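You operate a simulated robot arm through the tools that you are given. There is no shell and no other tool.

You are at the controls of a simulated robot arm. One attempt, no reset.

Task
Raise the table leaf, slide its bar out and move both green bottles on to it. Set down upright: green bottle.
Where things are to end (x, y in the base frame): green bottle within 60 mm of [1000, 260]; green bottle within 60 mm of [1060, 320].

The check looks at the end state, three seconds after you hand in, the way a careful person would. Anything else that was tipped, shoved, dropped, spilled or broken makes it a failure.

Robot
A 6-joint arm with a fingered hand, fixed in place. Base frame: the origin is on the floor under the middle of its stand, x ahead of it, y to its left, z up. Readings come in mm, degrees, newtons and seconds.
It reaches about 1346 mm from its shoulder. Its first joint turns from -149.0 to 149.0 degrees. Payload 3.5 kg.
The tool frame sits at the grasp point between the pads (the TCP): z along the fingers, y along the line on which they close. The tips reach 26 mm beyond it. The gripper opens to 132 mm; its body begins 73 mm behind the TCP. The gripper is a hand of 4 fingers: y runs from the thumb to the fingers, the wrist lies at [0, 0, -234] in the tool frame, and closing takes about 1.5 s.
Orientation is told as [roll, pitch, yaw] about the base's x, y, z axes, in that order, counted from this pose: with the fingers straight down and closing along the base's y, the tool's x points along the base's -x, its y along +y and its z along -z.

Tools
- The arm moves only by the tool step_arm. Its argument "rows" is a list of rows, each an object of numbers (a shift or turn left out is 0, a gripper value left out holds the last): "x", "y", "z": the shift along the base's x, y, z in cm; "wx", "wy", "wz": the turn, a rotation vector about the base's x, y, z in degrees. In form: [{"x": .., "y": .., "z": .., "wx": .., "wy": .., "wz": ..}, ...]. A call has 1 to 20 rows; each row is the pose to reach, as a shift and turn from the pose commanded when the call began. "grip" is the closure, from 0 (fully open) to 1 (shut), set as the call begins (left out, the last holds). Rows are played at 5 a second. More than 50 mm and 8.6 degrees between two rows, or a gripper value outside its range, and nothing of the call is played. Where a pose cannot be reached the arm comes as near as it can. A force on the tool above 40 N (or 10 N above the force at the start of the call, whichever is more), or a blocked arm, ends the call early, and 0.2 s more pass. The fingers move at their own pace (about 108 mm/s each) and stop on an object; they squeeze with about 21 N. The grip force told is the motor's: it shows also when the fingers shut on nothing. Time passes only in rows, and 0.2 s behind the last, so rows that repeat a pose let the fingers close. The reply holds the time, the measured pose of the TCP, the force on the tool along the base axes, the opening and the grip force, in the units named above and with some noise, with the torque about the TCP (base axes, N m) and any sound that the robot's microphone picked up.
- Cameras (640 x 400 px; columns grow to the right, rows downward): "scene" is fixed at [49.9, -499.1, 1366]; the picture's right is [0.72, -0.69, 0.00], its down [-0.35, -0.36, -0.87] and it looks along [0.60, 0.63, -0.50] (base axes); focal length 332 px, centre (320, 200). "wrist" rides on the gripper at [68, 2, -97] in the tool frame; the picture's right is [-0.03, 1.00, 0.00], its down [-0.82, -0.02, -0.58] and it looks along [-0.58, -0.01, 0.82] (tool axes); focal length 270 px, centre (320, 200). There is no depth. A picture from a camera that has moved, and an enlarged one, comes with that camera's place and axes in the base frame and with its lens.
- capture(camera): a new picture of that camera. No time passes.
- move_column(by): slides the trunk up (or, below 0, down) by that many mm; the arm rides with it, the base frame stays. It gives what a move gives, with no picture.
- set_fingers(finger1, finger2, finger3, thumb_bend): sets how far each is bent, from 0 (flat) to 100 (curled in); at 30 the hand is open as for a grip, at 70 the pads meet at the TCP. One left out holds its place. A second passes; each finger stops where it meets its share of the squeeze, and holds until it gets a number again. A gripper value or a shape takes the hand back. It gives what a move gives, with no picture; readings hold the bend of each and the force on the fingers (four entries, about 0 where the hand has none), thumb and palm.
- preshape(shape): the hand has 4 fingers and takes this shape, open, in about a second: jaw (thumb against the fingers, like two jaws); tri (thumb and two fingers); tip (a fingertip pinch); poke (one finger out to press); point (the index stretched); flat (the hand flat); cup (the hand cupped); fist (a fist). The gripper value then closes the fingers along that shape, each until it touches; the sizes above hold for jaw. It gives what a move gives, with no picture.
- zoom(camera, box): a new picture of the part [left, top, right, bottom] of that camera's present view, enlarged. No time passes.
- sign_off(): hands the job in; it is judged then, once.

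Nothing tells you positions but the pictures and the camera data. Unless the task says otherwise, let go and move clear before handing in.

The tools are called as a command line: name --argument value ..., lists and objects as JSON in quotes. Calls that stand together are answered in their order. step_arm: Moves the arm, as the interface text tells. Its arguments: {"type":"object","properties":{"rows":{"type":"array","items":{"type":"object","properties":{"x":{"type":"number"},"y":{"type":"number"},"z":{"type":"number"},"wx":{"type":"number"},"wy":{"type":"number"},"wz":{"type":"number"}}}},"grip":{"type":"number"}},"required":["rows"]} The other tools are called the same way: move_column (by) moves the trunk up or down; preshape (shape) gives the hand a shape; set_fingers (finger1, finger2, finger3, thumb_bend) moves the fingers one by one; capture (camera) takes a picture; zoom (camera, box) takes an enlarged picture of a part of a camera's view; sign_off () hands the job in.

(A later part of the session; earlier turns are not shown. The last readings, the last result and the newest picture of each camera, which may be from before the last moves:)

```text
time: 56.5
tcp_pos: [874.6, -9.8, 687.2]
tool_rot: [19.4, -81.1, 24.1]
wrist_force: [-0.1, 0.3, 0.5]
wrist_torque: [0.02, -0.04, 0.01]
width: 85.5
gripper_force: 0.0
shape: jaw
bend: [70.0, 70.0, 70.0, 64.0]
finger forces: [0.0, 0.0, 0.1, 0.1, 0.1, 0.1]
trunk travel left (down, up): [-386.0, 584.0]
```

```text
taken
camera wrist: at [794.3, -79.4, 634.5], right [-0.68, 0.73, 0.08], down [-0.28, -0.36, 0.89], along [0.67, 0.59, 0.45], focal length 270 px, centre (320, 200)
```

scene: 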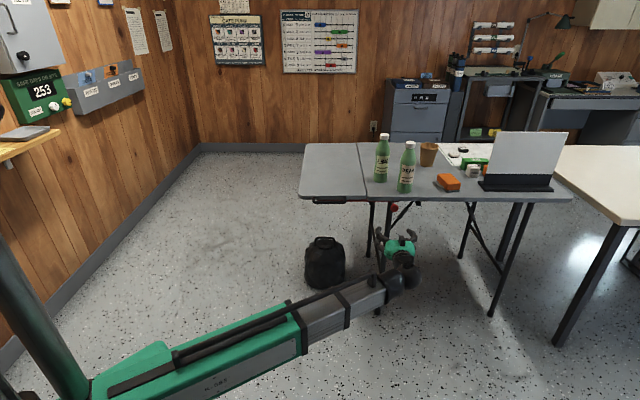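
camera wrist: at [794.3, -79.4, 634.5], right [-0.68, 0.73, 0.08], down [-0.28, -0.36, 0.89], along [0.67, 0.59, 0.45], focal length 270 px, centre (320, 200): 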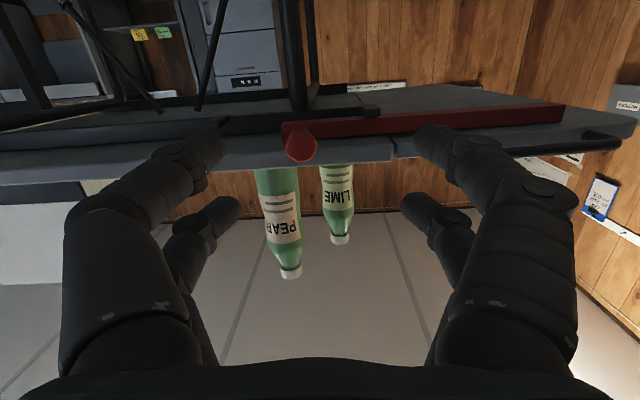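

The bar is now fully out beneath the leaf. From several views the bottles are at about PEAR (1103,115) and LIME (1107,238), tops at z≈935–945. I'll place the first at ≈(1048,356) and the second at ≈(971,279), safely on the leaf side of the gap and within tolerance. Now I raise the trunk and turn the hand back in line with the arm.

move_column --by 198

step_arm --rows '[{"x": -0.9, "y": 1.9, "wz": -7.6}, {"x": -1.8, "y": 3.8, "wz": -15.2}, {"x": -2.7, "y": 5.7, "wz": -22.8}, {"x": -3.6, "y": 7.6, "wz": -30.4}, {"x": -4.5, "y": 9.6, "wz": -38}]'

capture --camera "wrist"

capture --camera "scene"

```text
time: 58.7
tcp_pos: [874.4, -8.7, 885.5]
tool_rot: [19.6, -81.0, 24.3]
wrist_force: [-0.6, 0.0, 0.0]
wrist_torque: [-0.04, 0.03, 0.01]
width: 85.6
gripper_force: 0.1
shape: jaw
bend: [70.0, 70.0, 70.0, 64.0]
finger forces: [0.0, 0.1, 0.0, 0.1, 0.0, 0.0]
trunk travel left (down, up): [-584.0, 386.0]
```

```text
time: 59.9
tcp_pos: [831.2, 81.4, 883.0]
tool_rot: [18.8, -80.6, -10.7]
wrist_force: [0.1, 0.5, 0.2]
wrist_torque: [0.02, -0.01, 0.01]
width: 85.6
gripper_force: 0.0
shape: jaw
bend: [70.0, 70.0, 70.0, 64.0]
finger forces: [0.1, 0.0, 0.1, 0.0, 0.1, 0.0]
out of reach, approached as far as the arm can: row 5
trunk travel left (down, up): [-584.0, 386.0]
```

```text
taken
camera wrist: at [725.5, 70.8, 831.5], right [-0.13, 0.99, 0.08], down [-0.43, -0.13, 0.89], along [0.89, 0.08, 0.44], focal length 270 px, centre (320, 200)
```

wrist: 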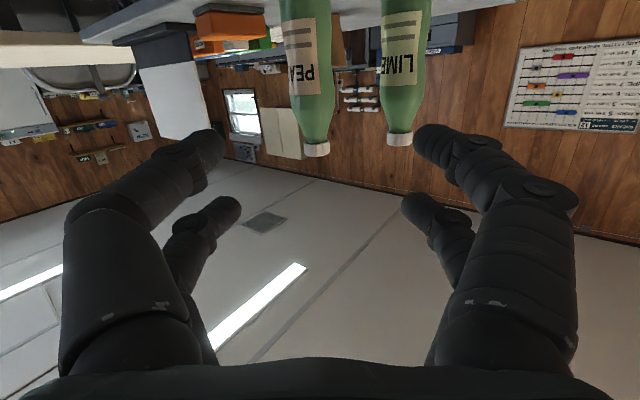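

```text
taken
```

scene: 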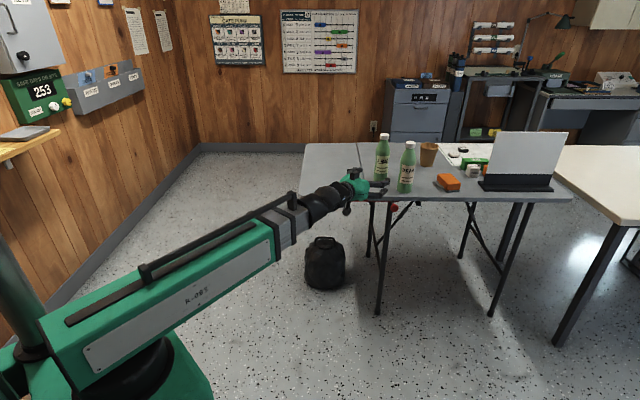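

Cross-checking with two wrist views puts the bottles at about PEAR (1094,106) and LIME (1094,228), tops at z≈937. I'll level the roll and pitch the fingers down to ~25° at heading 5.5°, ready to take PEAR first.

step_arm --rows '[{"x": -0.5, "y": -0.1, "z": -2.1, "wx": -2.0, "wy": 5.1, "wz": -0.7}, {"x": -1.0, "y": -0.2, "z": -4.2, "wx": -4.1, "wy": 10.2, "wz": -1.4}, {"x": -1.6, "y": -0.3, "z": -6.3, "wx": -6.1, "wy": 15.3, "wz": -2.0}, {"x": -1.6, "y": -0.3, "z": -6.3, "wx": -6.1, "wy": 15.3, "wz": -2.0}]' --grip 0.2

capture --camera "wrist"

capture --camera "scene"

```text
time: 60.9
tcp_pos: [816.4, 76.6, 823.2]
tool_rot: [-4.8, -65.6, 7.6]
wrist_force: [-0.7, 0.1, 1.0]
wrist_torque: [0.03, -0.03, 0.01]
width: 105.4
gripper_force: 0.0
shape: jaw
bend: [59.0, 59.0, 59.0, 45.0]
finger forces: [0.1, 0.0, 0.0, 0.0, 0.0, 0.1]
trunk travel left (down, up): [-584.0, 386.0]
```

```text
taken
camera wrist: at [700.4, 70.5, 801.5], right [-0.05, 1.0, -0.01], down [-0.19, 0.0, 0.98], along [0.98, 0.05, 0.19], focal length 270 px, centre (320, 200)
```

wrist: 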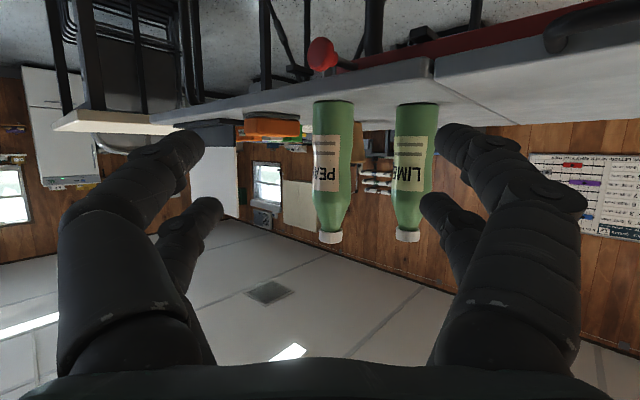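

```text
taken
```

scene: 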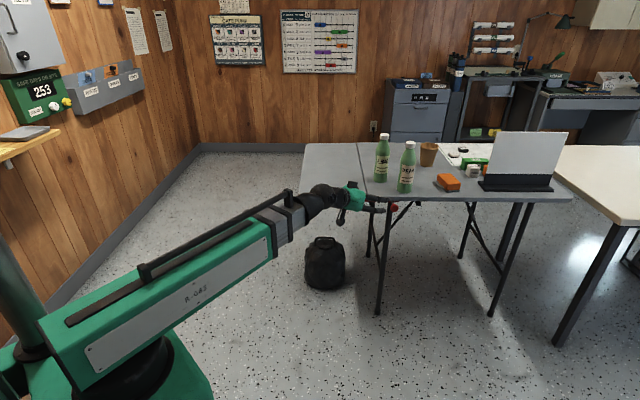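

The view is clear: PEAR at y≈107, LIME at y≈227, table top ≈740. I'll correct the heading by +3° and advance toward PEAR, stopping ~80 mm short to check alignment.

step_arm --rows '[{"x": 4.0, "y": 0.6, "wz": 1.0}, {"x": 8.0, "y": 1.2, "wz": 2.0}, {"x": 12.0, "y": 1.7, "wz": 3.0}, {"x": 16.0, "y": 2.1, "wz": 3.0}, {"x": 20.0, "y": 2.5, "wz": 3.0}]'

capture --camera "wrist"

zoom --camera "scene" --box '[330, 110, 490, 210]'

```text
time: 62.1
tcp_pos: [1018.2, 101.9, 823.3]
tool_rot: [-4.8, -65.7, 10.7]
wrist_force: [-1.1, -1.5, 0.3]
wrist_torque: [0.02, 0.01, -0.03]
width: 105.2
gripper_force: 0.2
shape: jaw
bend: [59.0, 59.0, 59.0, 45.0]
finger forces: [0.1, 0.0, 0.0, 0.0, 0.1, 0.0]
out of reach, approached as far as the arm can: row 2, 3, 4, 5
trunk travel left (down, up): [-584.0, 386.0]
```

```text
taken
camera wrist: at [902.2, 89.6, 801.7], right [-0.1, 0.99, -0.01], down [-0.19, -0.01, 0.98], along [0.98, 0.1, 0.19], focal length 270 px, centre (320, 200)
```

wrist: 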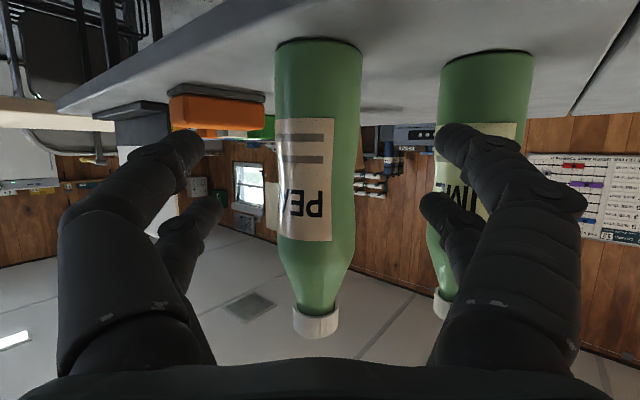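

```text
4.00 times, centred on (410, 160) of scene
camera zoom: at [49.9, -499.1, 1366.0], right [0.72, -0.69, 0.0], down [-0.35, -0.36, -0.87], along [0.6, 0.63, -0.5], focal length 1327 px, centre (-40, 360)
```

zoom: 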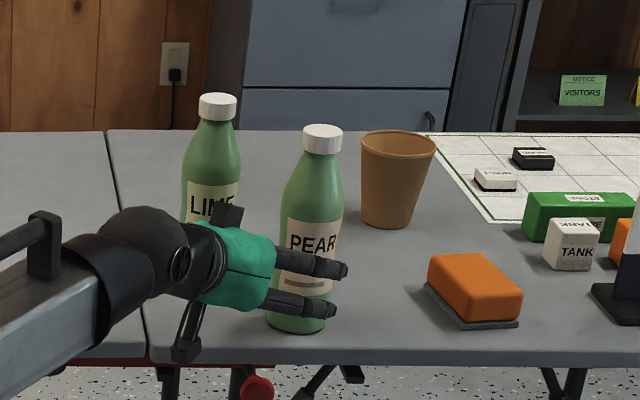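

PEAR is centred between the fingers, with its base at about (1091,107). Advancing the last 76 mm slowly.

step_arm --rows '[{"x": 1.9, "y": 0.12}, {"x": 3.8, "y": 0.25}, {"x": 5.7, "y": 0.4}, {"x": 7.6, "y": 0.5}]'

capture --camera "wrist"

zoom --camera "scene" --box '[330, 110, 490, 210]'

```text
time: 63.1
tcp_pos: [1091.9, 107.9, 824.9]
tool_rot: [-4.8, -65.9, 10.7]
wrist_force: [0.8, -0.2, 0.1]
wrist_torque: [0.04, -0.02, 0.0]
width: 105.4
gripper_force: 0.0
shape: jaw
bend: [59.0, 59.0, 59.0, 45.0]
finger forces: [0.0, 0.1, 0.1, 0.0, 0.0, 0.1]
trunk travel left (down, up): [-584.0, 386.0]
```

```text
taken
camera wrist: at [977.3, 94.5, 801.9], right [-0.1, 0.99, -0.01], down [-0.19, -0.01, 0.98], along [0.98, 0.1, 0.19], focal length 270 px, centre (320, 200)
```

wrist: 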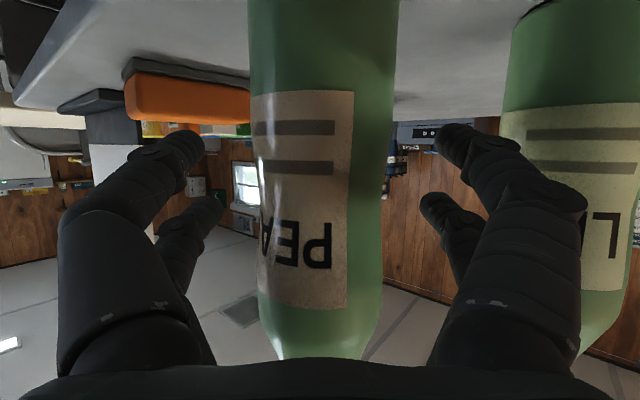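

```text
4.00 times, centred on (410, 160) of scene
camera zoom: at [49.9, -499.1, 1366.0], right [0.72, -0.69, 0.0], down [-0.35, -0.36, -0.87], along [0.6, 0.63, -0.5], focal length 1327 px, centre (-40, 360)
```

zoom: 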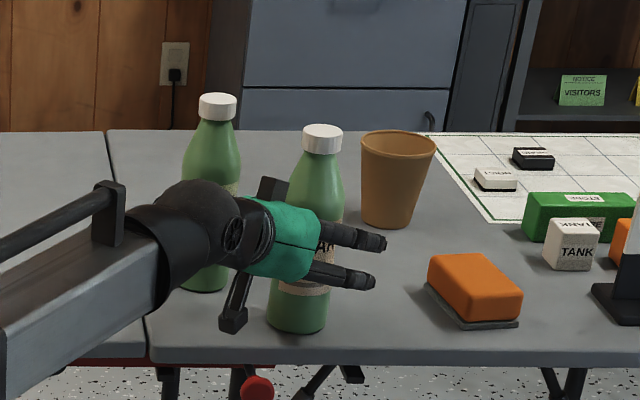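

PEAR sits centrally between the digits. Closing the grip.

step_arm --rows '[{"x": 0}, {"x": 0}, {"x": 0}, {"x": 0}, {"x": 0}, {"x": 0}, {"x": 0}]' --grip 1.0

capture --camera "wrist"

zoom --camera "scene" --box '[330, 110, 490, 210]'

```text
time: 64.7
tcp_pos: [1091.6, 106.8, 826.8]
tool_rot: [-4.7, -65.9, 10.6]
wrist_force: [-0.9, -0.1, 8.0]
wrist_torque: [0.0, 0.11, 0.0]
width: 12.0
gripper_force: 21.2
shape: jaw
bend: [77.0, 73.0, 73.0, 75.0]
finger forces: [8.9, 11.9, 13.2, 0.0, 8.6, 0.0]
trunk travel left (down, up): [-584.0, 386.0]
```

```text
taken
camera wrist: at [976.5, 94.4, 802.7], right [-0.1, 0.99, -0.01], down [-0.2, -0.01, 0.98], along [0.98, 0.1, 0.2], focal length 270 px, centre (320, 200)
```

wrist: 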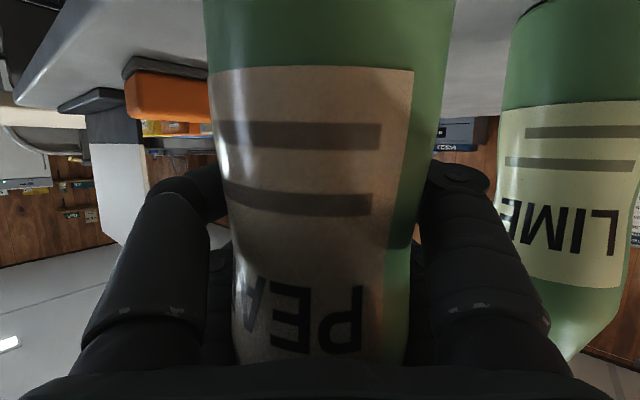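

```text
4.00 times, centred on (410, 160) of scene
camera zoom: at [49.9, -499.1, 1366.0], right [0.72, -0.69, 0.0], down [-0.35, -0.36, -0.87], along [0.6, 0.63, -0.5], focal length 1327 px, centre (-40, 360)
```

zoom: 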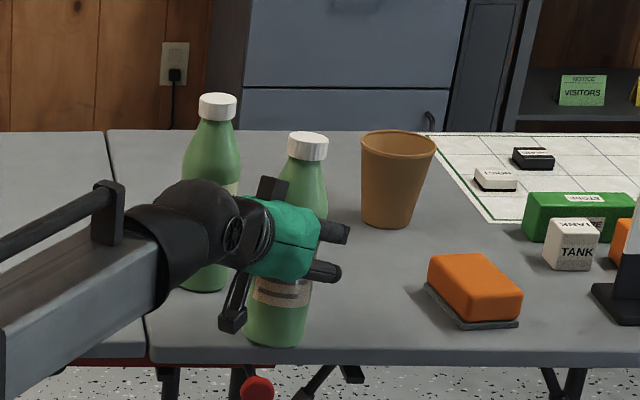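

Closing pulled the bottle ~35–40 mm toward the palm and tipped it very slightly, because the curved digits wrap it and my hand is pitched down. It's still standing on the table. I'll open and regrasp with the hand nearly level, so the wrap keeps the bottle upright.

step_arm --rows '[{"x": 0}, {"x": 0}, {"x": 0}, {"x": 0}, {"x": 0}, {"x": 0}]' --grip 0.2

capture --camera "wrist"

zoom --camera "scene" --box '[330, 110, 490, 210]'

```text
time: 66.1
tcp_pos: [1093.1, 106.6, 824.7]
tool_rot: [-4.8, -65.8, 10.7]
wrist_force: [0.9, -0.5, 0.6]
wrist_torque: [0.0, 0.0, 0.02]
width: 105.6
gripper_force: 0.1
shape: jaw
bend: [59.0, 59.0, 59.0, 45.0]
finger forces: [0.0, 0.0, 0.1, 0.1, 0.0, 0.1]
trunk travel left (down, up): [-584.0, 386.0]
```

```text
taken
camera wrist: at [977.0, 94.5, 801.9], right [-0.1, 0.99, -0.01], down [-0.19, -0.01, 0.98], along [0.98, 0.1, 0.19], focal length 270 px, centre (320, 200)
```

wrist: 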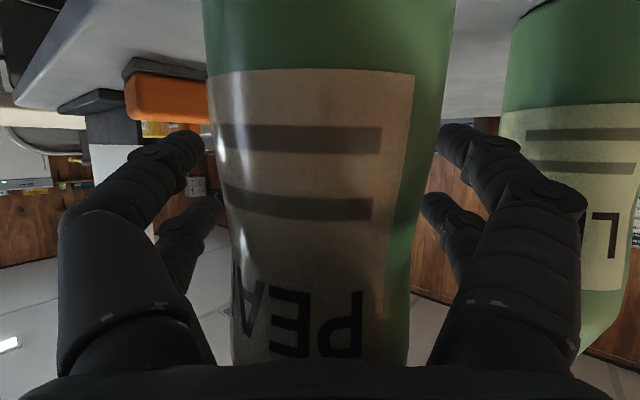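

```text
4.00 times, centred on (410, 160) of scene
camera zoom: at [49.9, -499.1, 1366.0], right [0.72, -0.69, 0.0], down [-0.35, -0.36, -0.87], along [0.6, 0.63, -0.5], focal length 1327 px, centre (-40, 360)
```

zoom: 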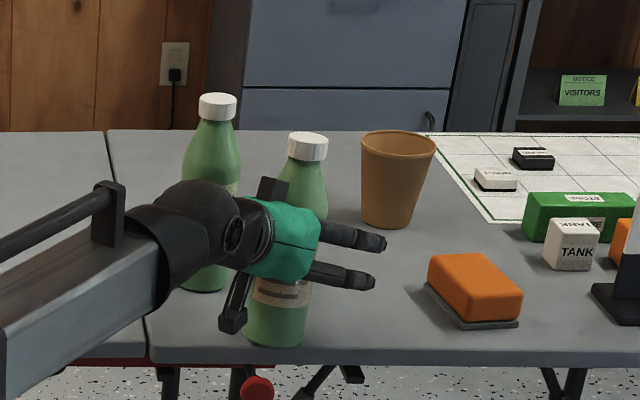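

PEAR stands upright at about (1054,108). I'll back off, level the hand to ~5° tilt, and come in again so the bottle sits deeper between the digits.

step_arm --rows '[{"x": -3.0, "y": -0.28}, {"x": -6.5, "y": -0.61}, {"x": -10.0, "y": -0.94}, {"x": -13.5, "y": -1.27}]'

step_arm --rows '[{"x": -2.0, "y": -0.2, "z": 1.9, "wx": 0.45, "wy": -4.7}, {"x": -3.0, "y": -0.3, "z": 3.8, "wx": 0.9, "wy": -9.4}, {"x": -3.0, "y": -0.3, "z": 5.7, "wx": 1.35, "wy": -14.1}, {"x": -3.0, "y": -0.3, "z": 7.5, "wx": 1.8, "wy": -18.9}, {"x": -3.0, "y": -0.3, "z": 7.5, "wx": 1.8, "wy": -18.9}]'

capture --camera "wrist"

zoom --camera "scene" --box '[330, 110, 490, 210]'

```text
time: 67.1
tcp_pos: [954.9, 93.0, 824.8]
tool_rot: [-4.7, -65.7, 10.7]
wrist_force: [-0.5, -0.9, 0.2]
wrist_torque: [-0.02, -0.01, 0.0]
width: 105.4
gripper_force: 0.1
shape: jaw
bend: [59.0, 59.0, 59.0, 45.0]
finger forces: [0.0, 0.0, 0.1, 0.1, 0.0, 0.1]
trunk travel left (down, up): [-584.0, 386.0]
```

```text
time: 68.3
tcp_pos: [925.6, 91.8, 899.8]
tool_rot: [-22.8, -84.5, 28.2]
wrist_force: [0.1, -0.1, 0.3]
wrist_torque: [-0.02, -0.03, 0.01]
width: 105.5
gripper_force: 0.1
shape: jaw
bend: [59.0, 59.0, 59.0, 45.0]
finger forces: [0.1, 0.0, 0.0, 0.0, 0.0, 0.1]
trunk travel left (down, up): [-584.0, 386.0]
```

```text
taken
camera wrist: at [824.6, 79.9, 840.0], right [-0.1, 1.0, -0.01], down [-0.5, -0.04, 0.86], along [0.86, 0.09, 0.5], focal length 270 px, centre (320, 200)
```

wrist: 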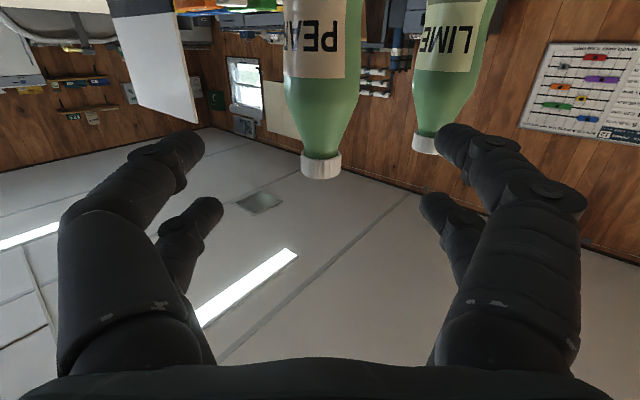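

```text
4.00 times, centred on (410, 160) of scene
camera zoom: at [49.9, -499.1, 1366.0], right [0.72, -0.69, 0.0], down [-0.35, -0.36, -0.87], along [0.6, 0.63, -0.5], focal length 1327 px, centre (-40, 360)
```

zoom: 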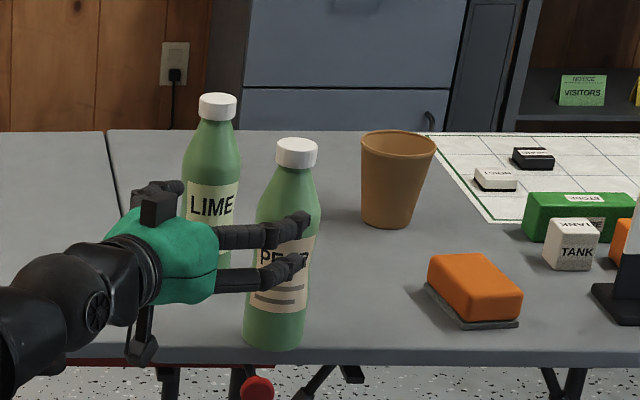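

PEAR now stands straight, but it is near the table's front edge. I'll zoom in to check before going further.

zoom --camera "scene" --box '[375, 165, 435, 205]'

zoom --camera "wrist" --box '[230, 0, 530, 190]'

```text
10.00 times, centred on (405, 185) of scene
camera zoom: at [49.9, -499.1, 1366.0], right [0.72, -0.69, 0.0], down [-0.35, -0.36, -0.87], along [0.6, 0.63, -0.5], focal length 3318 px, centre (-530, 350)
```

zoom: 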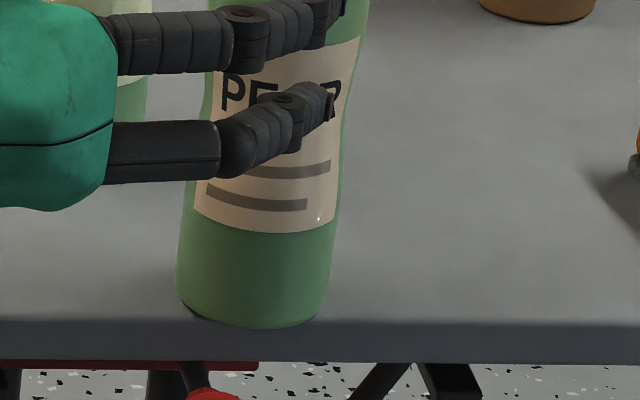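

```text
2.11 times, centred on (380, 95) of wrist
camera zoom: at [824.6, 79.9, 840.0], right [-0.1, 1.0, -0.01], down [-0.5, -0.04, 0.86], along [0.86, 0.09, 0.5], focal length 569 px, centre (194, 421)
```

zoom: 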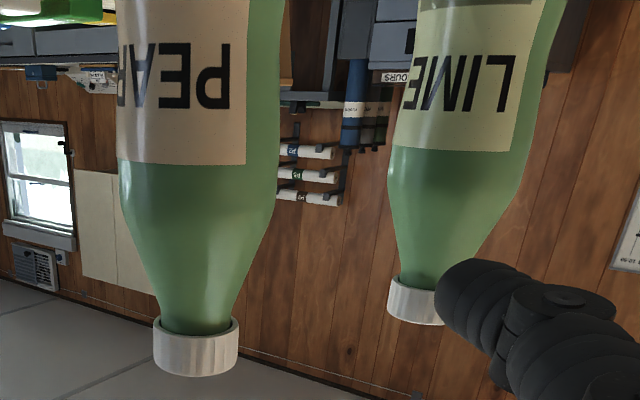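

PEAR's base is right at the table's front edge but standing. I must not pull it toward me again, so this time I'll bring the hand in level until the bottle is already deep in the finger hollow before closing. I'll lower the trunk first, while clear.

move_column --by -72

capture --camera "wrist"

```text
time: 69.4
tcp_pos: [925.2, 91.0, 826.7]
tool_rot: [-22.6, -84.5, 28.2]
wrist_force: [0.2, -0.7, 0.4]
wrist_torque: [-0.04, 0.01, -0.03]
width: 105.3
gripper_force: 0.0
shape: jaw
bend: [59.0, 59.0, 59.0, 45.0]
finger forces: [0.1, 0.0, 0.0, 0.0, 0.0, 0.0]
trunk travel left (down, up): [-512.0, 458.0]
```

```text
taken
camera wrist: at [824.5, 79.8, 767.8], right [-0.1, 1.0, -0.01], down [-0.5, -0.04, 0.86], along [0.86, 0.09, 0.5], focal length 270 px, centre (320, 200)
```

wrist: 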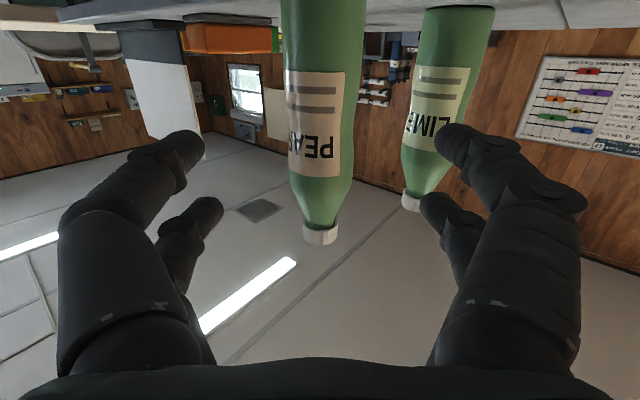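

PEAR is centred laterally. Advancing in two stages.

step_arm --rows '[{"x": 3.5, "y": 0.35}, {"x": 7.0, "y": 0.7}, {"x": 10.0, "y": 1.0}, {"x": 12.5, "y": 1.25}]'

capture --camera "wrist"

zoom --camera "scene" --box '[345, 120, 445, 210]'

```text
time: 70.4
tcp_pos: [1051.4, 104.1, 826.7]
tool_rot: [-22.9, -84.6, 28.5]
wrist_force: [0.2, 0.1, 0.8]
wrist_torque: [0.02, -0.01, 0.01]
width: 105.5
gripper_force: 0.0
shape: jaw
bend: [59.0, 59.0, 59.0, 45.0]
finger forces: [0.0, 0.0, 0.1, 0.0, 0.0, 0.0]
trunk travel left (down, up): [-512.0, 458.0]
```

```text
taken
camera wrist: at [950.2, 93.0, 768.0], right [-0.1, 1.0, -0.01], down [-0.5, -0.04, 0.86], along [0.86, 0.09, 0.5], focal length 270 px, centre (320, 200)
```

wrist: 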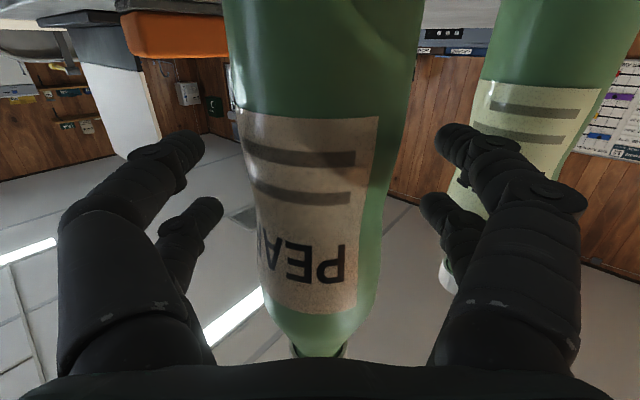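

```text
4.44 times, centred on (395, 165) of scene
camera zoom: at [49.9, -499.1, 1366.0], right [0.72, -0.69, 0.0], down [-0.35, -0.36, -0.87], along [0.6, 0.63, -0.5], focal length 1474 px, centre (-13, 356)
```

zoom: 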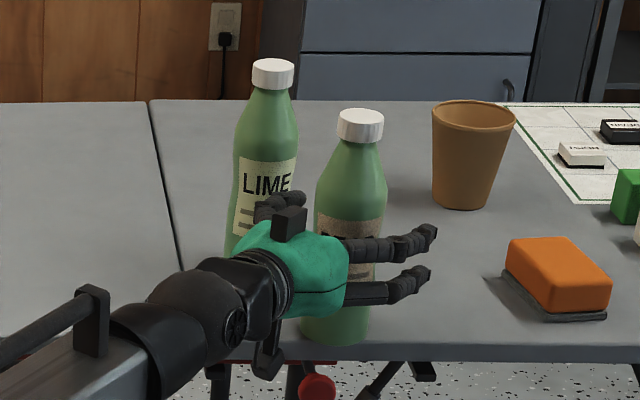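

Bottle axis reads x≈1046. Advancing ~33 mm more so it sits about 38 mm behind the TCP, just short of the palm.

step_arm --rows '[{"x": 1.2, "y": 0.12}, {"x": 2.3, "y": 0.23}, {"x": 3.3, "y": 0.33}]'

capture --camera "wrist"

zoom --camera "scene" --box '[345, 120, 445, 210]'

```text
time: 71.2
tcp_pos: [1083.9, 104.8, 826.8]
tool_rot: [-22.2, -84.4, 27.7]
wrist_force: [0.3, 0.1, -0.6]
wrist_torque: [0.02, 0.02, -0.01]
width: 105.5
gripper_force: 0.1
shape: jaw
bend: [59.0, 59.0, 59.0, 45.0]
finger forces: [0.0, 0.1, 0.0, 0.0, 0.1, 0.0]
trunk travel left (down, up): [-512.0, 458.0]
```

```text
taken
camera wrist: at [982.5, 94.8, 767.8], right [-0.1, 1.0, -0.01], down [-0.5, -0.04, 0.86], along [0.86, 0.09, 0.5], focal length 270 px, centre (320, 200)
```

wrist: 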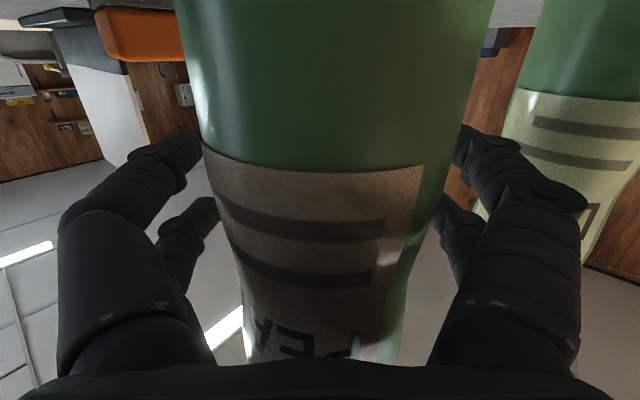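

```text
4.44 times, centred on (395, 165) of scene
camera zoom: at [49.9, -499.1, 1366.0], right [0.72, -0.69, 0.0], down [-0.35, -0.36, -0.87], along [0.6, 0.63, -0.5], focal length 1474 px, centre (-13, 356)
```

zoom: 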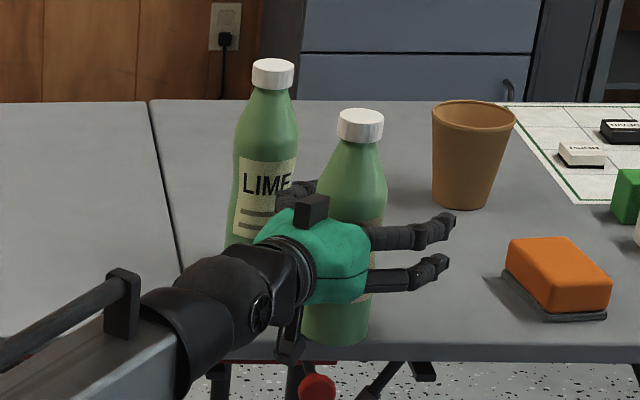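

PEAR hasn't moved and sits deep in the hand. Closing the grip in two stages.

step_arm --rows '[{"x": 0}, {"x": 0}, {"x": 0}, {"x": 0}]' --grip 0.5

zoom --camera "scene" --box '[345, 120, 445, 210]'

step_arm --rows '[{"x": 0}, {"x": 0}, {"x": 0}, {"x": 0}, {"x": 0}, {"x": 0}]' --grip 1.0

zoom --camera "scene" --box '[345, 120, 445, 210]'

capture --camera "wrist"

```text
time: 72.2
tcp_pos: [1083.5, 107.5, 825.8]
tool_rot: [-22.6, -84.4, 28.1]
wrist_force: [0.0, -0.1, -0.1]
wrist_torque: [0.02, -0.02, -0.03]
width: 66.9
gripper_force: 0.0
shape: jaw
bend: [73.0, 73.0, 73.0, 70.0]
finger forces: [0.0, 0.1, 0.1, 0.0, 0.0, 0.0]
trunk travel left (down, up): [-512.0, 458.0]
```

```text
4.44 times, centred on (395, 165) of scene
camera zoom: at [49.9, -499.1, 1366.0], right [0.72, -0.69, 0.0], down [-0.35, -0.36, -0.87], along [0.6, 0.63, -0.5], focal length 1474 px, centre (-13, 356)
```

zoom: 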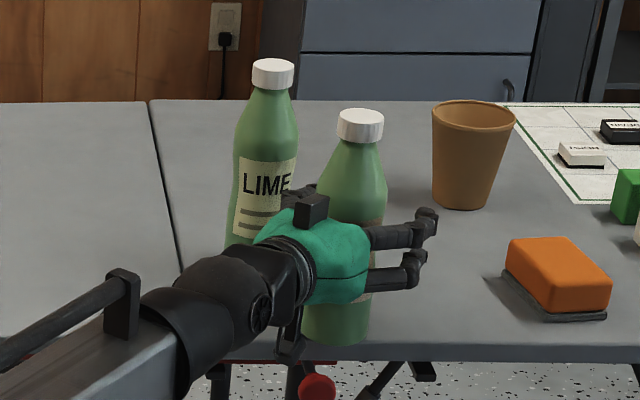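

```text
time: 73.6
tcp_pos: [1084.3, 106.7, 826.6]
tool_rot: [-22.6, -84.4, 28.1]
wrist_force: [0.7, 0.5, 0.6]
wrist_torque: [0.08, 0.0, -0.06]
width: 2.0
gripper_force: 21.7
shape: jaw
bend: [72.0, 72.0, 72.0, 72.0]
finger forces: [7.3, 5.7, 7.2, 0.0, 5.8, 0.0]
trunk travel left (down, up): [-512.0, 458.0]
```

```text
4.44 times, centred on (395, 165) of scene
camera zoom: at [49.9, -499.1, 1366.0], right [0.72, -0.69, 0.0], down [-0.35, -0.36, -0.87], along [0.6, 0.63, -0.5], focal length 1474 px, centre (-13, 356)
```

zoom: 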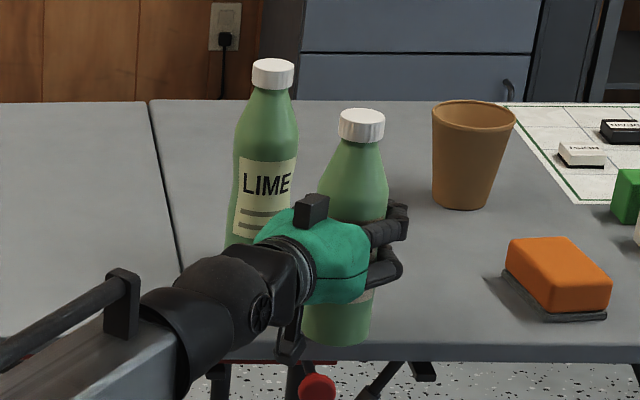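

```text
taken
camera wrist: at [982.4, 94.7, 767.8], right [-0.1, 1.0, -0.01], down [-0.5, -0.04, 0.86], along [0.86, 0.09, 0.5], focal length 270 px, centre (320, 200)
```

wrist: 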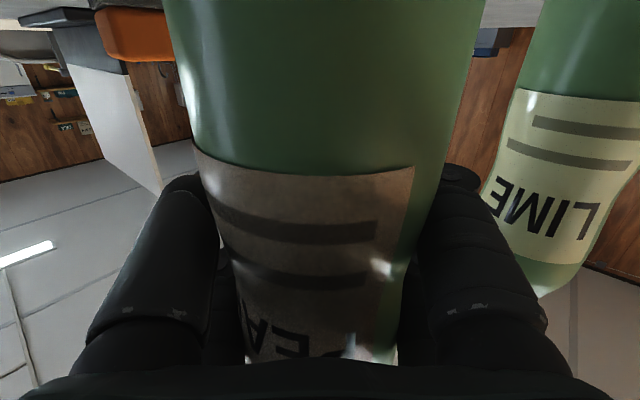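

A clean wrap: all four digits touch at 6–7 N each and the bottle barely moved. Test lift.

move_column --by 20

zoom --camera "scene" --box '[345, 110, 445, 200]'

```text
time: 74.3
tcp_pos: [1084.2, 106.7, 846.9]
tool_rot: [-22.5, -84.5, 28.1]
wrist_force: [0.5, -0.1, 0.3]
wrist_torque: [0.0, -0.02, -0.03]
width: 2.2
gripper_force: 21.2
shape: jaw
bend: [72.0, 72.0, 72.0, 72.0]
finger forces: [7.1, 5.6, 6.8, 0.0, 5.6, 0.0]
trunk travel left (down, up): [-532.0, 438.0]
```

```text
4.44 times, centred on (395, 155) of scene
camera zoom: at [49.9, -499.1, 1366.0], right [0.72, -0.69, 0.0], down [-0.35, -0.36, -0.87], along [0.6, 0.63, -0.5], focal length 1474 px, centre (-13, 400)
```

zoom: 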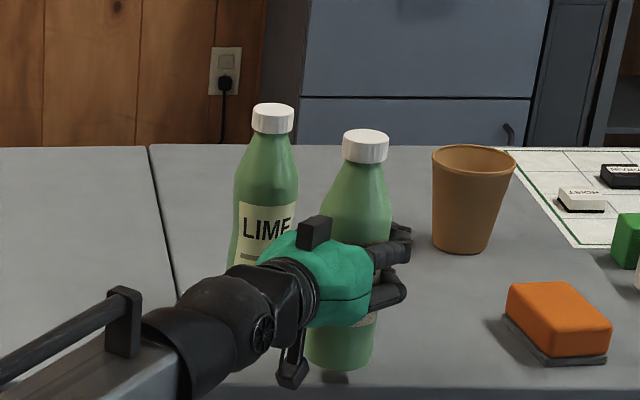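

PEAR is lifted cleanly. I'll raise it further, retract clear of LIME, then swing toward the leaf.

move_column --by 50

step_arm --rows '[{"x": -1.5, "y": -0.14}, {"x": -4.0, "y": -0.38}, {"x": -6.5, "y": -0.62}, {"x": -9.0, "y": -0.85}, {"x": -11.0, "y": -1.04}]'

capture --camera "scene"

capture --camera "wrist"

```text
time: 75.2
tcp_pos: [1082.6, 106.2, 897.1]
tool_rot: [-22.7, -84.4, 28.0]
wrist_force: [-0.8, -0.4, 0.1]
wrist_torque: [0.01, 0.0, 0.0]
width: 2.3
gripper_force: 21.2
shape: jaw
bend: [72.0, 72.0, 72.0, 72.0]
finger forces: [7.1, 5.5, 6.9, 0.1, 5.6, 0.0]
trunk travel left (down, up): [-582.0, 388.0]
```

```text
time: 76.4
tcp_pos: [972.8, 96.1, 896.1]
tool_rot: [-22.5, -84.5, 28.0]
wrist_force: [0.4, 0.0, -0.7]
wrist_torque: [0.01, -0.04, -0.01]
width: 2.2
gripper_force: 21.2
shape: jaw
bend: [72.0, 72.0, 72.0, 72.0]
finger forces: [7.1, 5.5, 6.8, 0.0, 5.6, 0.1]
trunk travel left (down, up): [-582.0, 388.0]
```

```text
taken
```

scene: 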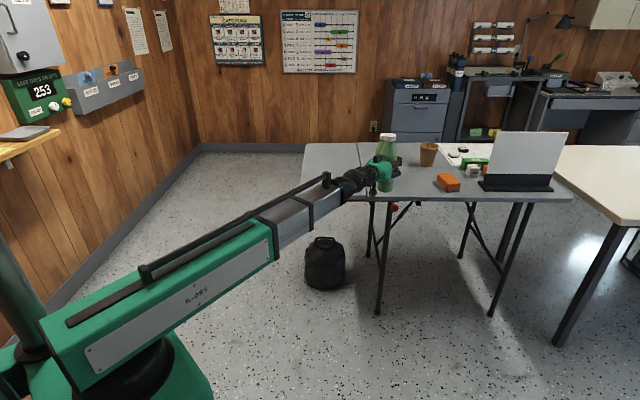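

```text
taken
camera wrist: at [870.8, 84.5, 837.8], right [-0.1, 1.0, -0.01], down [-0.5, -0.04, 0.86], along [0.86, 0.09, 0.5], focal length 270 px, centre (320, 200)
```

wrist: 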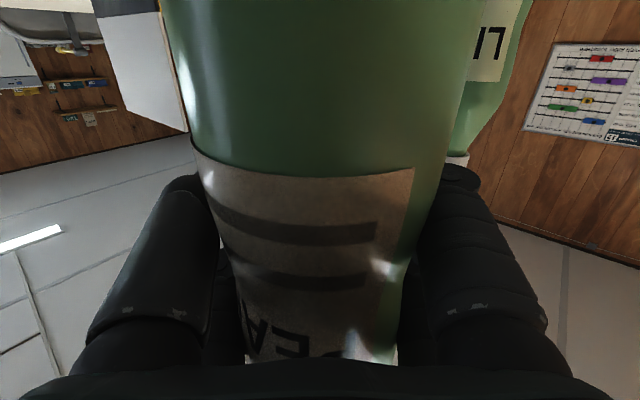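

PEAR is held steady. Swinging left to a bearing of ~18.8° with the radius short enough to pass in front of LIME.

step_arm --rows '[{"x": -0.06, "y": 2.76, "wz": 1.65}, {"x": -0.46, "y": 5.55, "wz": 3.3}, {"x": -0.94, "y": 8.33, "wz": 4.95}, {"x": -1.49, "y": 11.1, "wz": 6.6}, {"x": -2.13, "y": 13.85, "wz": 8.25}, {"x": -2.84, "y": 16.58, "wz": 9.9}, {"x": -3.64, "y": 19.29, "wz": 11.55}, {"x": -4.51, "y": 21.97, "wz": 13.2}]'

capture --camera "scene"

capture --camera "wrist"

```text
time: 78.2
tcp_pos: [928.2, 316.1, 897.1]
tool_rot: [-22.0, -84.4, 40.7]
wrist_force: [-0.3, 0.4, 1.0]
wrist_torque: [0.01, -0.02, 0.0]
width: 2.1
gripper_force: 20.9
shape: jaw
bend: [72.0, 72.0, 72.0, 72.0]
finger forces: [6.8, 5.6, 6.7, 0.1, 5.6, 0.0]
trunk travel left (down, up): [-582.0, 388.0]
```

```text
taken
```

scene: 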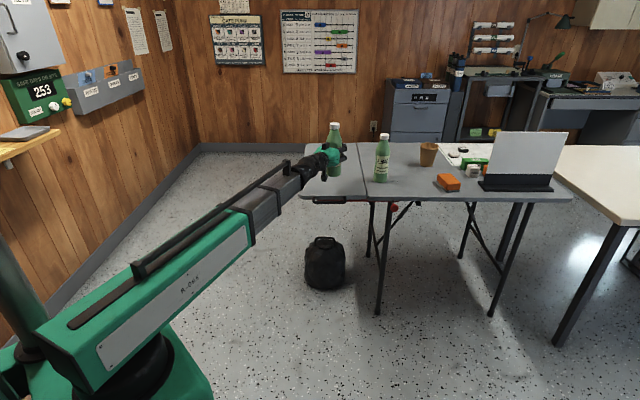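

```text
taken
camera wrist: at [831.8, 282.1, 837.6], right [-0.32, 0.95, -0.01], down [-0.48, -0.15, 0.87], along [0.82, 0.28, 0.5], focal length 270 px, centre (320, 200)
```

wrist: 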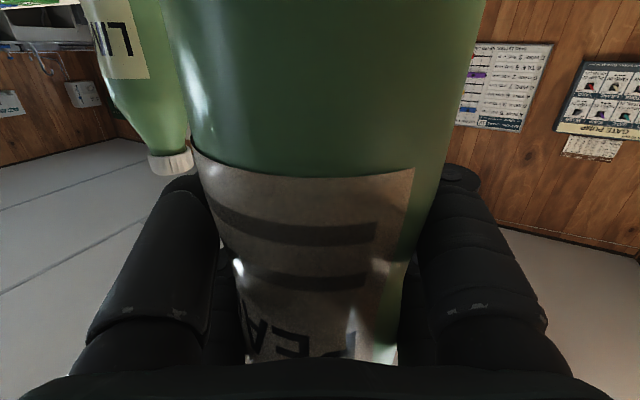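

PEAR is over the leaf side and LIME is clear on the right. Extending ~166 mm to the first target, then lowering.

step_arm --rows '[{"x": 2.0, "y": 0.67}, {"x": 4.8, "y": 1.6}, {"x": 7.6, "y": 2.55}, {"x": 10.4, "y": 3.5}, {"x": 13.2, "y": 4.44}, {"x": 15.73, "y": 5.29}]'

move_column --by -40

zoom --camera "scene" --box '[290, 100, 430, 210]'

capture --camera "wrist"

```text
time: 79.6
tcp_pos: [1086.7, 370.6, 895.8]
tool_rot: [-22.3, -84.4, 40.8]
wrist_force: [-0.3, -0.6, -0.5]
wrist_torque: [-0.02, -0.02, -0.03]
width: 2.1
gripper_force: 20.5
shape: jaw
bend: [72.0, 72.0, 72.0, 72.0]
finger forces: [6.9, 5.5, 6.7, 0.0, 5.6, 0.1]
trunk travel left (down, up): [-582.0, 388.0]
```

```text
time: 80.4
tcp_pos: [1086.4, 370.1, 855.7]
tool_rot: [-22.3, -84.3, 40.9]
wrist_force: [1.5, -0.1, 0.2]
wrist_torque: [0.02, -0.03, 0.02]
width: 2.2
gripper_force: 21.5
shape: jaw
bend: [72.0, 72.0, 72.0, 72.0]
finger forces: [6.9, 5.5, 6.7, 0.0, 5.5, 0.0]
trunk travel left (down, up): [-542.0, 428.0]
```

```text
3.64 times, centred on (360, 155) of scene
camera zoom: at [49.9, -499.1, 1366.0], right [0.72, -0.69, 0.0], down [-0.35, -0.36, -0.87], along [0.6, 0.63, -0.5], focal length 1206 px, centre (174, 364)
```

zoom: 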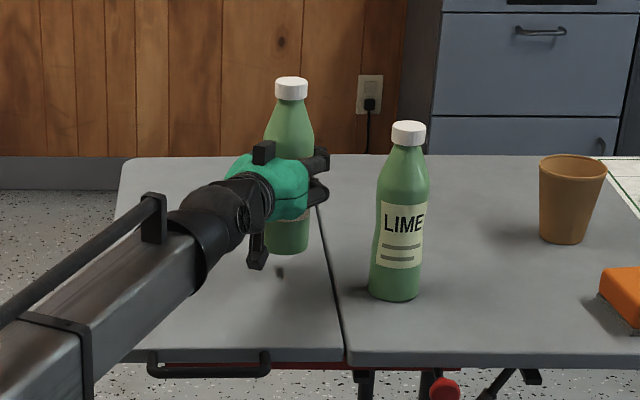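

```text
taken
camera wrist: at [990.2, 335.4, 797.5], right [-0.32, 0.95, -0.01], down [-0.48, -0.15, 0.87], along [0.82, 0.28, 0.5], focal length 270 px, centre (320, 200)
```

wrist: 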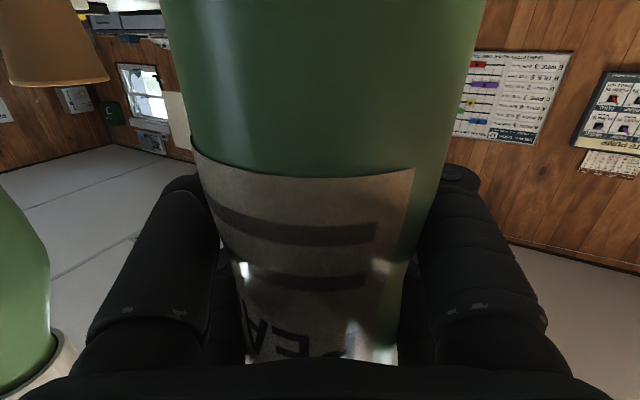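

PEAR hangs over the leaf just left of the gap. I'll shift ~5 mm to the planned spot (bottle ≈(1054,357)) and lower gently, watching for contact.

step_arm --rows '[{"x": 0.25, "y": -0.05}, {"x": 0.46, "y": -0.07}]'

move_column --by -24

move_column --by -3

zoom --camera "scene" --box '[310, 120, 410, 200]'

```text
time: 81.0
tcp_pos: [1090.8, 368.5, 856.8]
tool_rot: [-22.5, -84.4, 41.2]
wrist_force: [1.2, -0.3, -1.3]
wrist_torque: [0.01, 0.02, 0.02]
width: 2.1
gripper_force: 20.8
shape: jaw
bend: [72.0, 72.0, 72.0, 72.0]
finger forces: [6.9, 5.4, 6.7, 0.1, 5.6, 0.0]
trunk travel left (down, up): [-542.0, 428.0]
```

```text
time: 81.7
tcp_pos: [1091.1, 368.4, 831.0]
tool_rot: [-22.5, -84.5, 41.1]
wrist_force: [-0.7, 0.3, -0.9]
wrist_torque: [0.0, -0.03, 0.05]
width: 2.2
gripper_force: 20.8
shape: jaw
bend: [72.0, 72.0, 72.0, 72.0]
finger forces: [6.9, 5.6, 6.7, 0.0, 5.4, 0.1]
trunk travel left (down, up): [-518.0, 452.0]
```

```text
time: 82.2
tcp_pos: [1090.3, 369.0, 829.0]
tool_rot: [-22.4, -84.3, 41.1]
wrist_force: [-0.4, 0.2, -0.6]
wrist_torque: [-0.03, -0.06, -0.03]
width: 2.1
gripper_force: 20.6
shape: jaw
bend: [72.0, 72.0, 72.0, 72.0]
finger forces: [6.9, 5.5, 6.7, 0.1, 5.6, 0.0]
trunk travel left (down, up): [-515.0, 455.0]
```

```text
5.00 times, centred on (360, 160) of scene
camera zoom: at [49.9, -499.1, 1366.0], right [0.72, -0.69, 0.0], down [-0.35, -0.36, -0.87], along [0.6, 0.63, -0.5], focal length 1659 px, centre (120, 400)
```

zoom: 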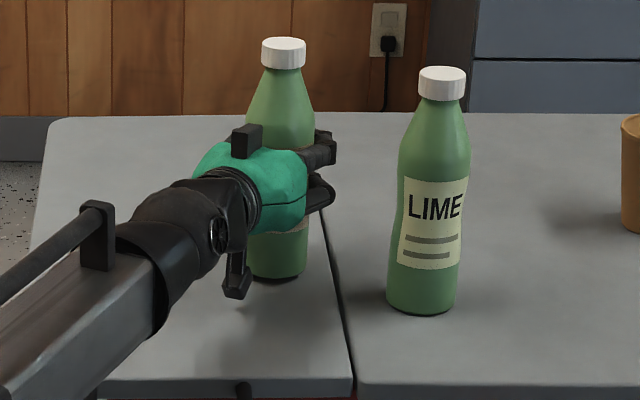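

Almost down; no contact yet. Lowering in ~1.5 mm steps.

move_column --by -1.5

move_column --by -1.5

zoom --camera "scene" --box '[330, 155, 390, 195]'

```text
time: 82.7
tcp_pos: [1091.6, 368.5, 828.2]
tool_rot: [-22.5, -84.4, 41.1]
wrist_force: [0.1, 0.4, -1.0]
wrist_torque: [-0.01, 0.01, -0.01]
width: 2.1
gripper_force: 20.8
shape: jaw
bend: [72.0, 72.0, 72.0, 72.0]
finger forces: [6.8, 5.6, 6.8, 0.1, 5.4, 0.1]
trunk travel left (down, up): [-514.0, 456.0]
```

```text
time: 83.2
tcp_pos: [1092.8, 369.1, 825.7]
tool_rot: [-22.4, -84.4, 41.1]
wrist_force: [-0.3, 0.8, 0.1]
wrist_torque: [0.04, -0.02, 0.01]
width: 2.2
gripper_force: 20.3
shape: jaw
bend: [72.0, 72.0, 72.0, 72.0]
finger forces: [7.0, 5.5, 6.8, 0.0, 5.5, 0.0]
trunk travel left (down, up): [-512.0, 458.0]
```

```text
10.00 times, centred on (360, 175) of scene
camera zoom: at [49.9, -499.1, 1366.0], right [0.72, -0.69, 0.0], down [-0.35, -0.36, -0.87], along [0.6, 0.63, -0.5], focal length 3318 px, centre (-80, 450)
```

zoom: 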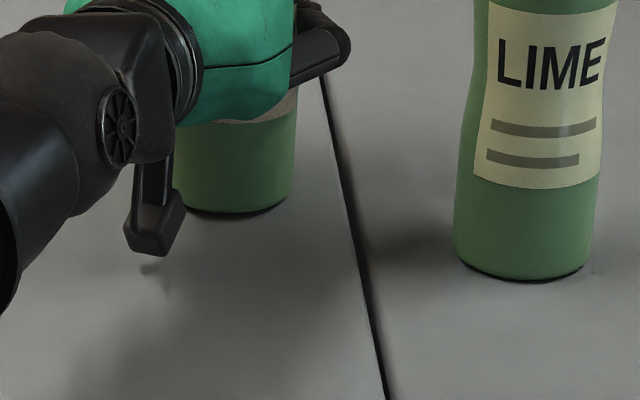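

move_column --by -1.5

move_column --by -1.5

zoom --camera "scene" --box '[330, 155, 390, 195]'

```text
time: 83.8
tcp_pos: [1090.6, 370.0, 826.7]
tool_rot: [-22.8, -84.4, 41.4]
wrist_force: [-1.1, 0.2, 3.9]
wrist_torque: [-0.08, 0.1, -0.01]
width: 2.3
gripper_force: 21.4
shape: jaw
bend: [72.0, 72.0, 72.0, 72.0]
finger forces: [6.6, 5.9, 6.7, 0.1, 5.8, 0.0]
trunk travel left (down, up): [-511.0, 459.0]
```

```text
time: 84.3
tcp_pos: [1091.0, 368.8, 824.4]
tool_rot: [-23.1, -84.5, 42.0]
wrist_force: [-1.2, 1.1, 10.3]
wrist_torque: [-0.16, 0.24, 0.01]
width: 2.1
gripper_force: 21.1
shape: jaw
bend: [72.0, 72.0, 72.0, 72.0]
finger forces: [6.6, 6.6, 6.5, 0.0, 6.4, 0.0]
trunk travel left (down, up): [-509.0, 461.0]
```

```text
10.00 times, centred on (360, 175) of scene
camera zoom: at [49.9, -499.1, 1366.0], right [0.72, -0.69, 0.0], down [-0.35, -0.36, -0.87], along [0.6, 0.63, -0.5], focal length 3318 px, centre (-80, 450)
```

zoom: 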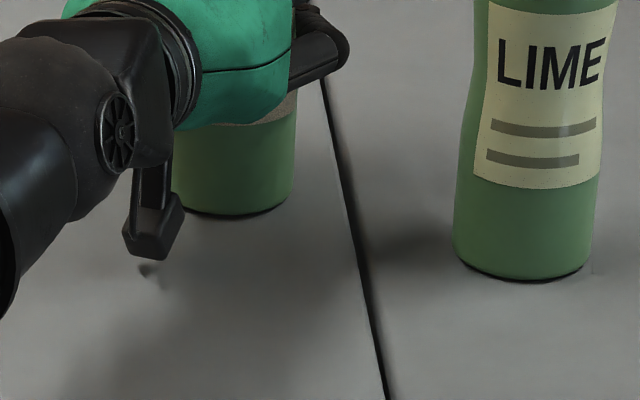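

Contact confirmed at ~10 N. I'll ease up ~1 mm, open, and check the bottle stands before retreating.

move_column --by 1.5

step_arm --rows '[{"x": 0}, {"x": 0}, {"x": 0}, {"x": 0}, {"x": 0}, {"x": 0}]' --grip 0.2

zoom --camera "scene" --box '[310, 120, 410, 200]'

capture --camera "wrist"

```text
time: 84.8
tcp_pos: [1092.0, 367.8, 824.6]
tool_rot: [-22.5, -84.4, 41.0]
wrist_force: [-1.1, -0.3, 6.3]
wrist_torque: [-0.1, 0.11, -0.04]
width: 2.2
gripper_force: 20.8
shape: jaw
bend: [72.0, 72.0, 72.0, 72.0]
finger forces: [7.0, 6.2, 6.6, 0.1, 6.0, 0.0]
trunk travel left (down, up): [-511.0, 459.0]
```

```text
time: 86.2
tcp_pos: [1091.3, 368.1, 824.6]
tool_rot: [-22.4, -84.4, 41.1]
wrist_force: [0.5, 0.1, 0.0]
wrist_torque: [-0.04, 0.0, -0.03]
width: 105.5
gripper_force: 0.0
shape: jaw
bend: [59.0, 59.0, 59.0, 45.0]
finger forces: [0.1, 0.0, 0.0, 0.0, 0.0, 0.0]
trunk travel left (down, up): [-511.0, 459.0]
```

```text
5.00 times, centred on (360, 160) of scene
camera zoom: at [49.9, -499.1, 1366.0], right [0.72, -0.69, 0.0], down [-0.35, -0.36, -0.87], along [0.6, 0.63, -0.5], focal length 1659 px, centre (120, 400)
```

zoom: 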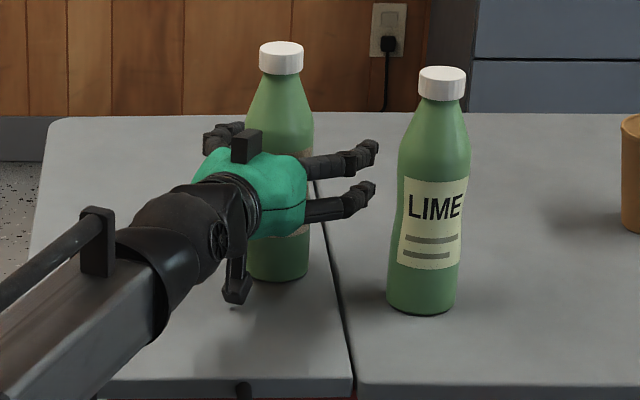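

```text
taken
camera wrist: at [994.9, 334.4, 766.1], right [-0.32, 0.95, -0.01], down [-0.48, -0.15, 0.87], along [0.82, 0.28, 0.5], focal length 270 px, centre (320, 200)
```

wrist: 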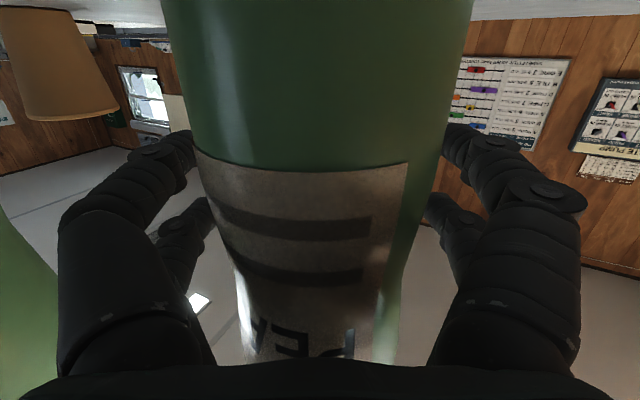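

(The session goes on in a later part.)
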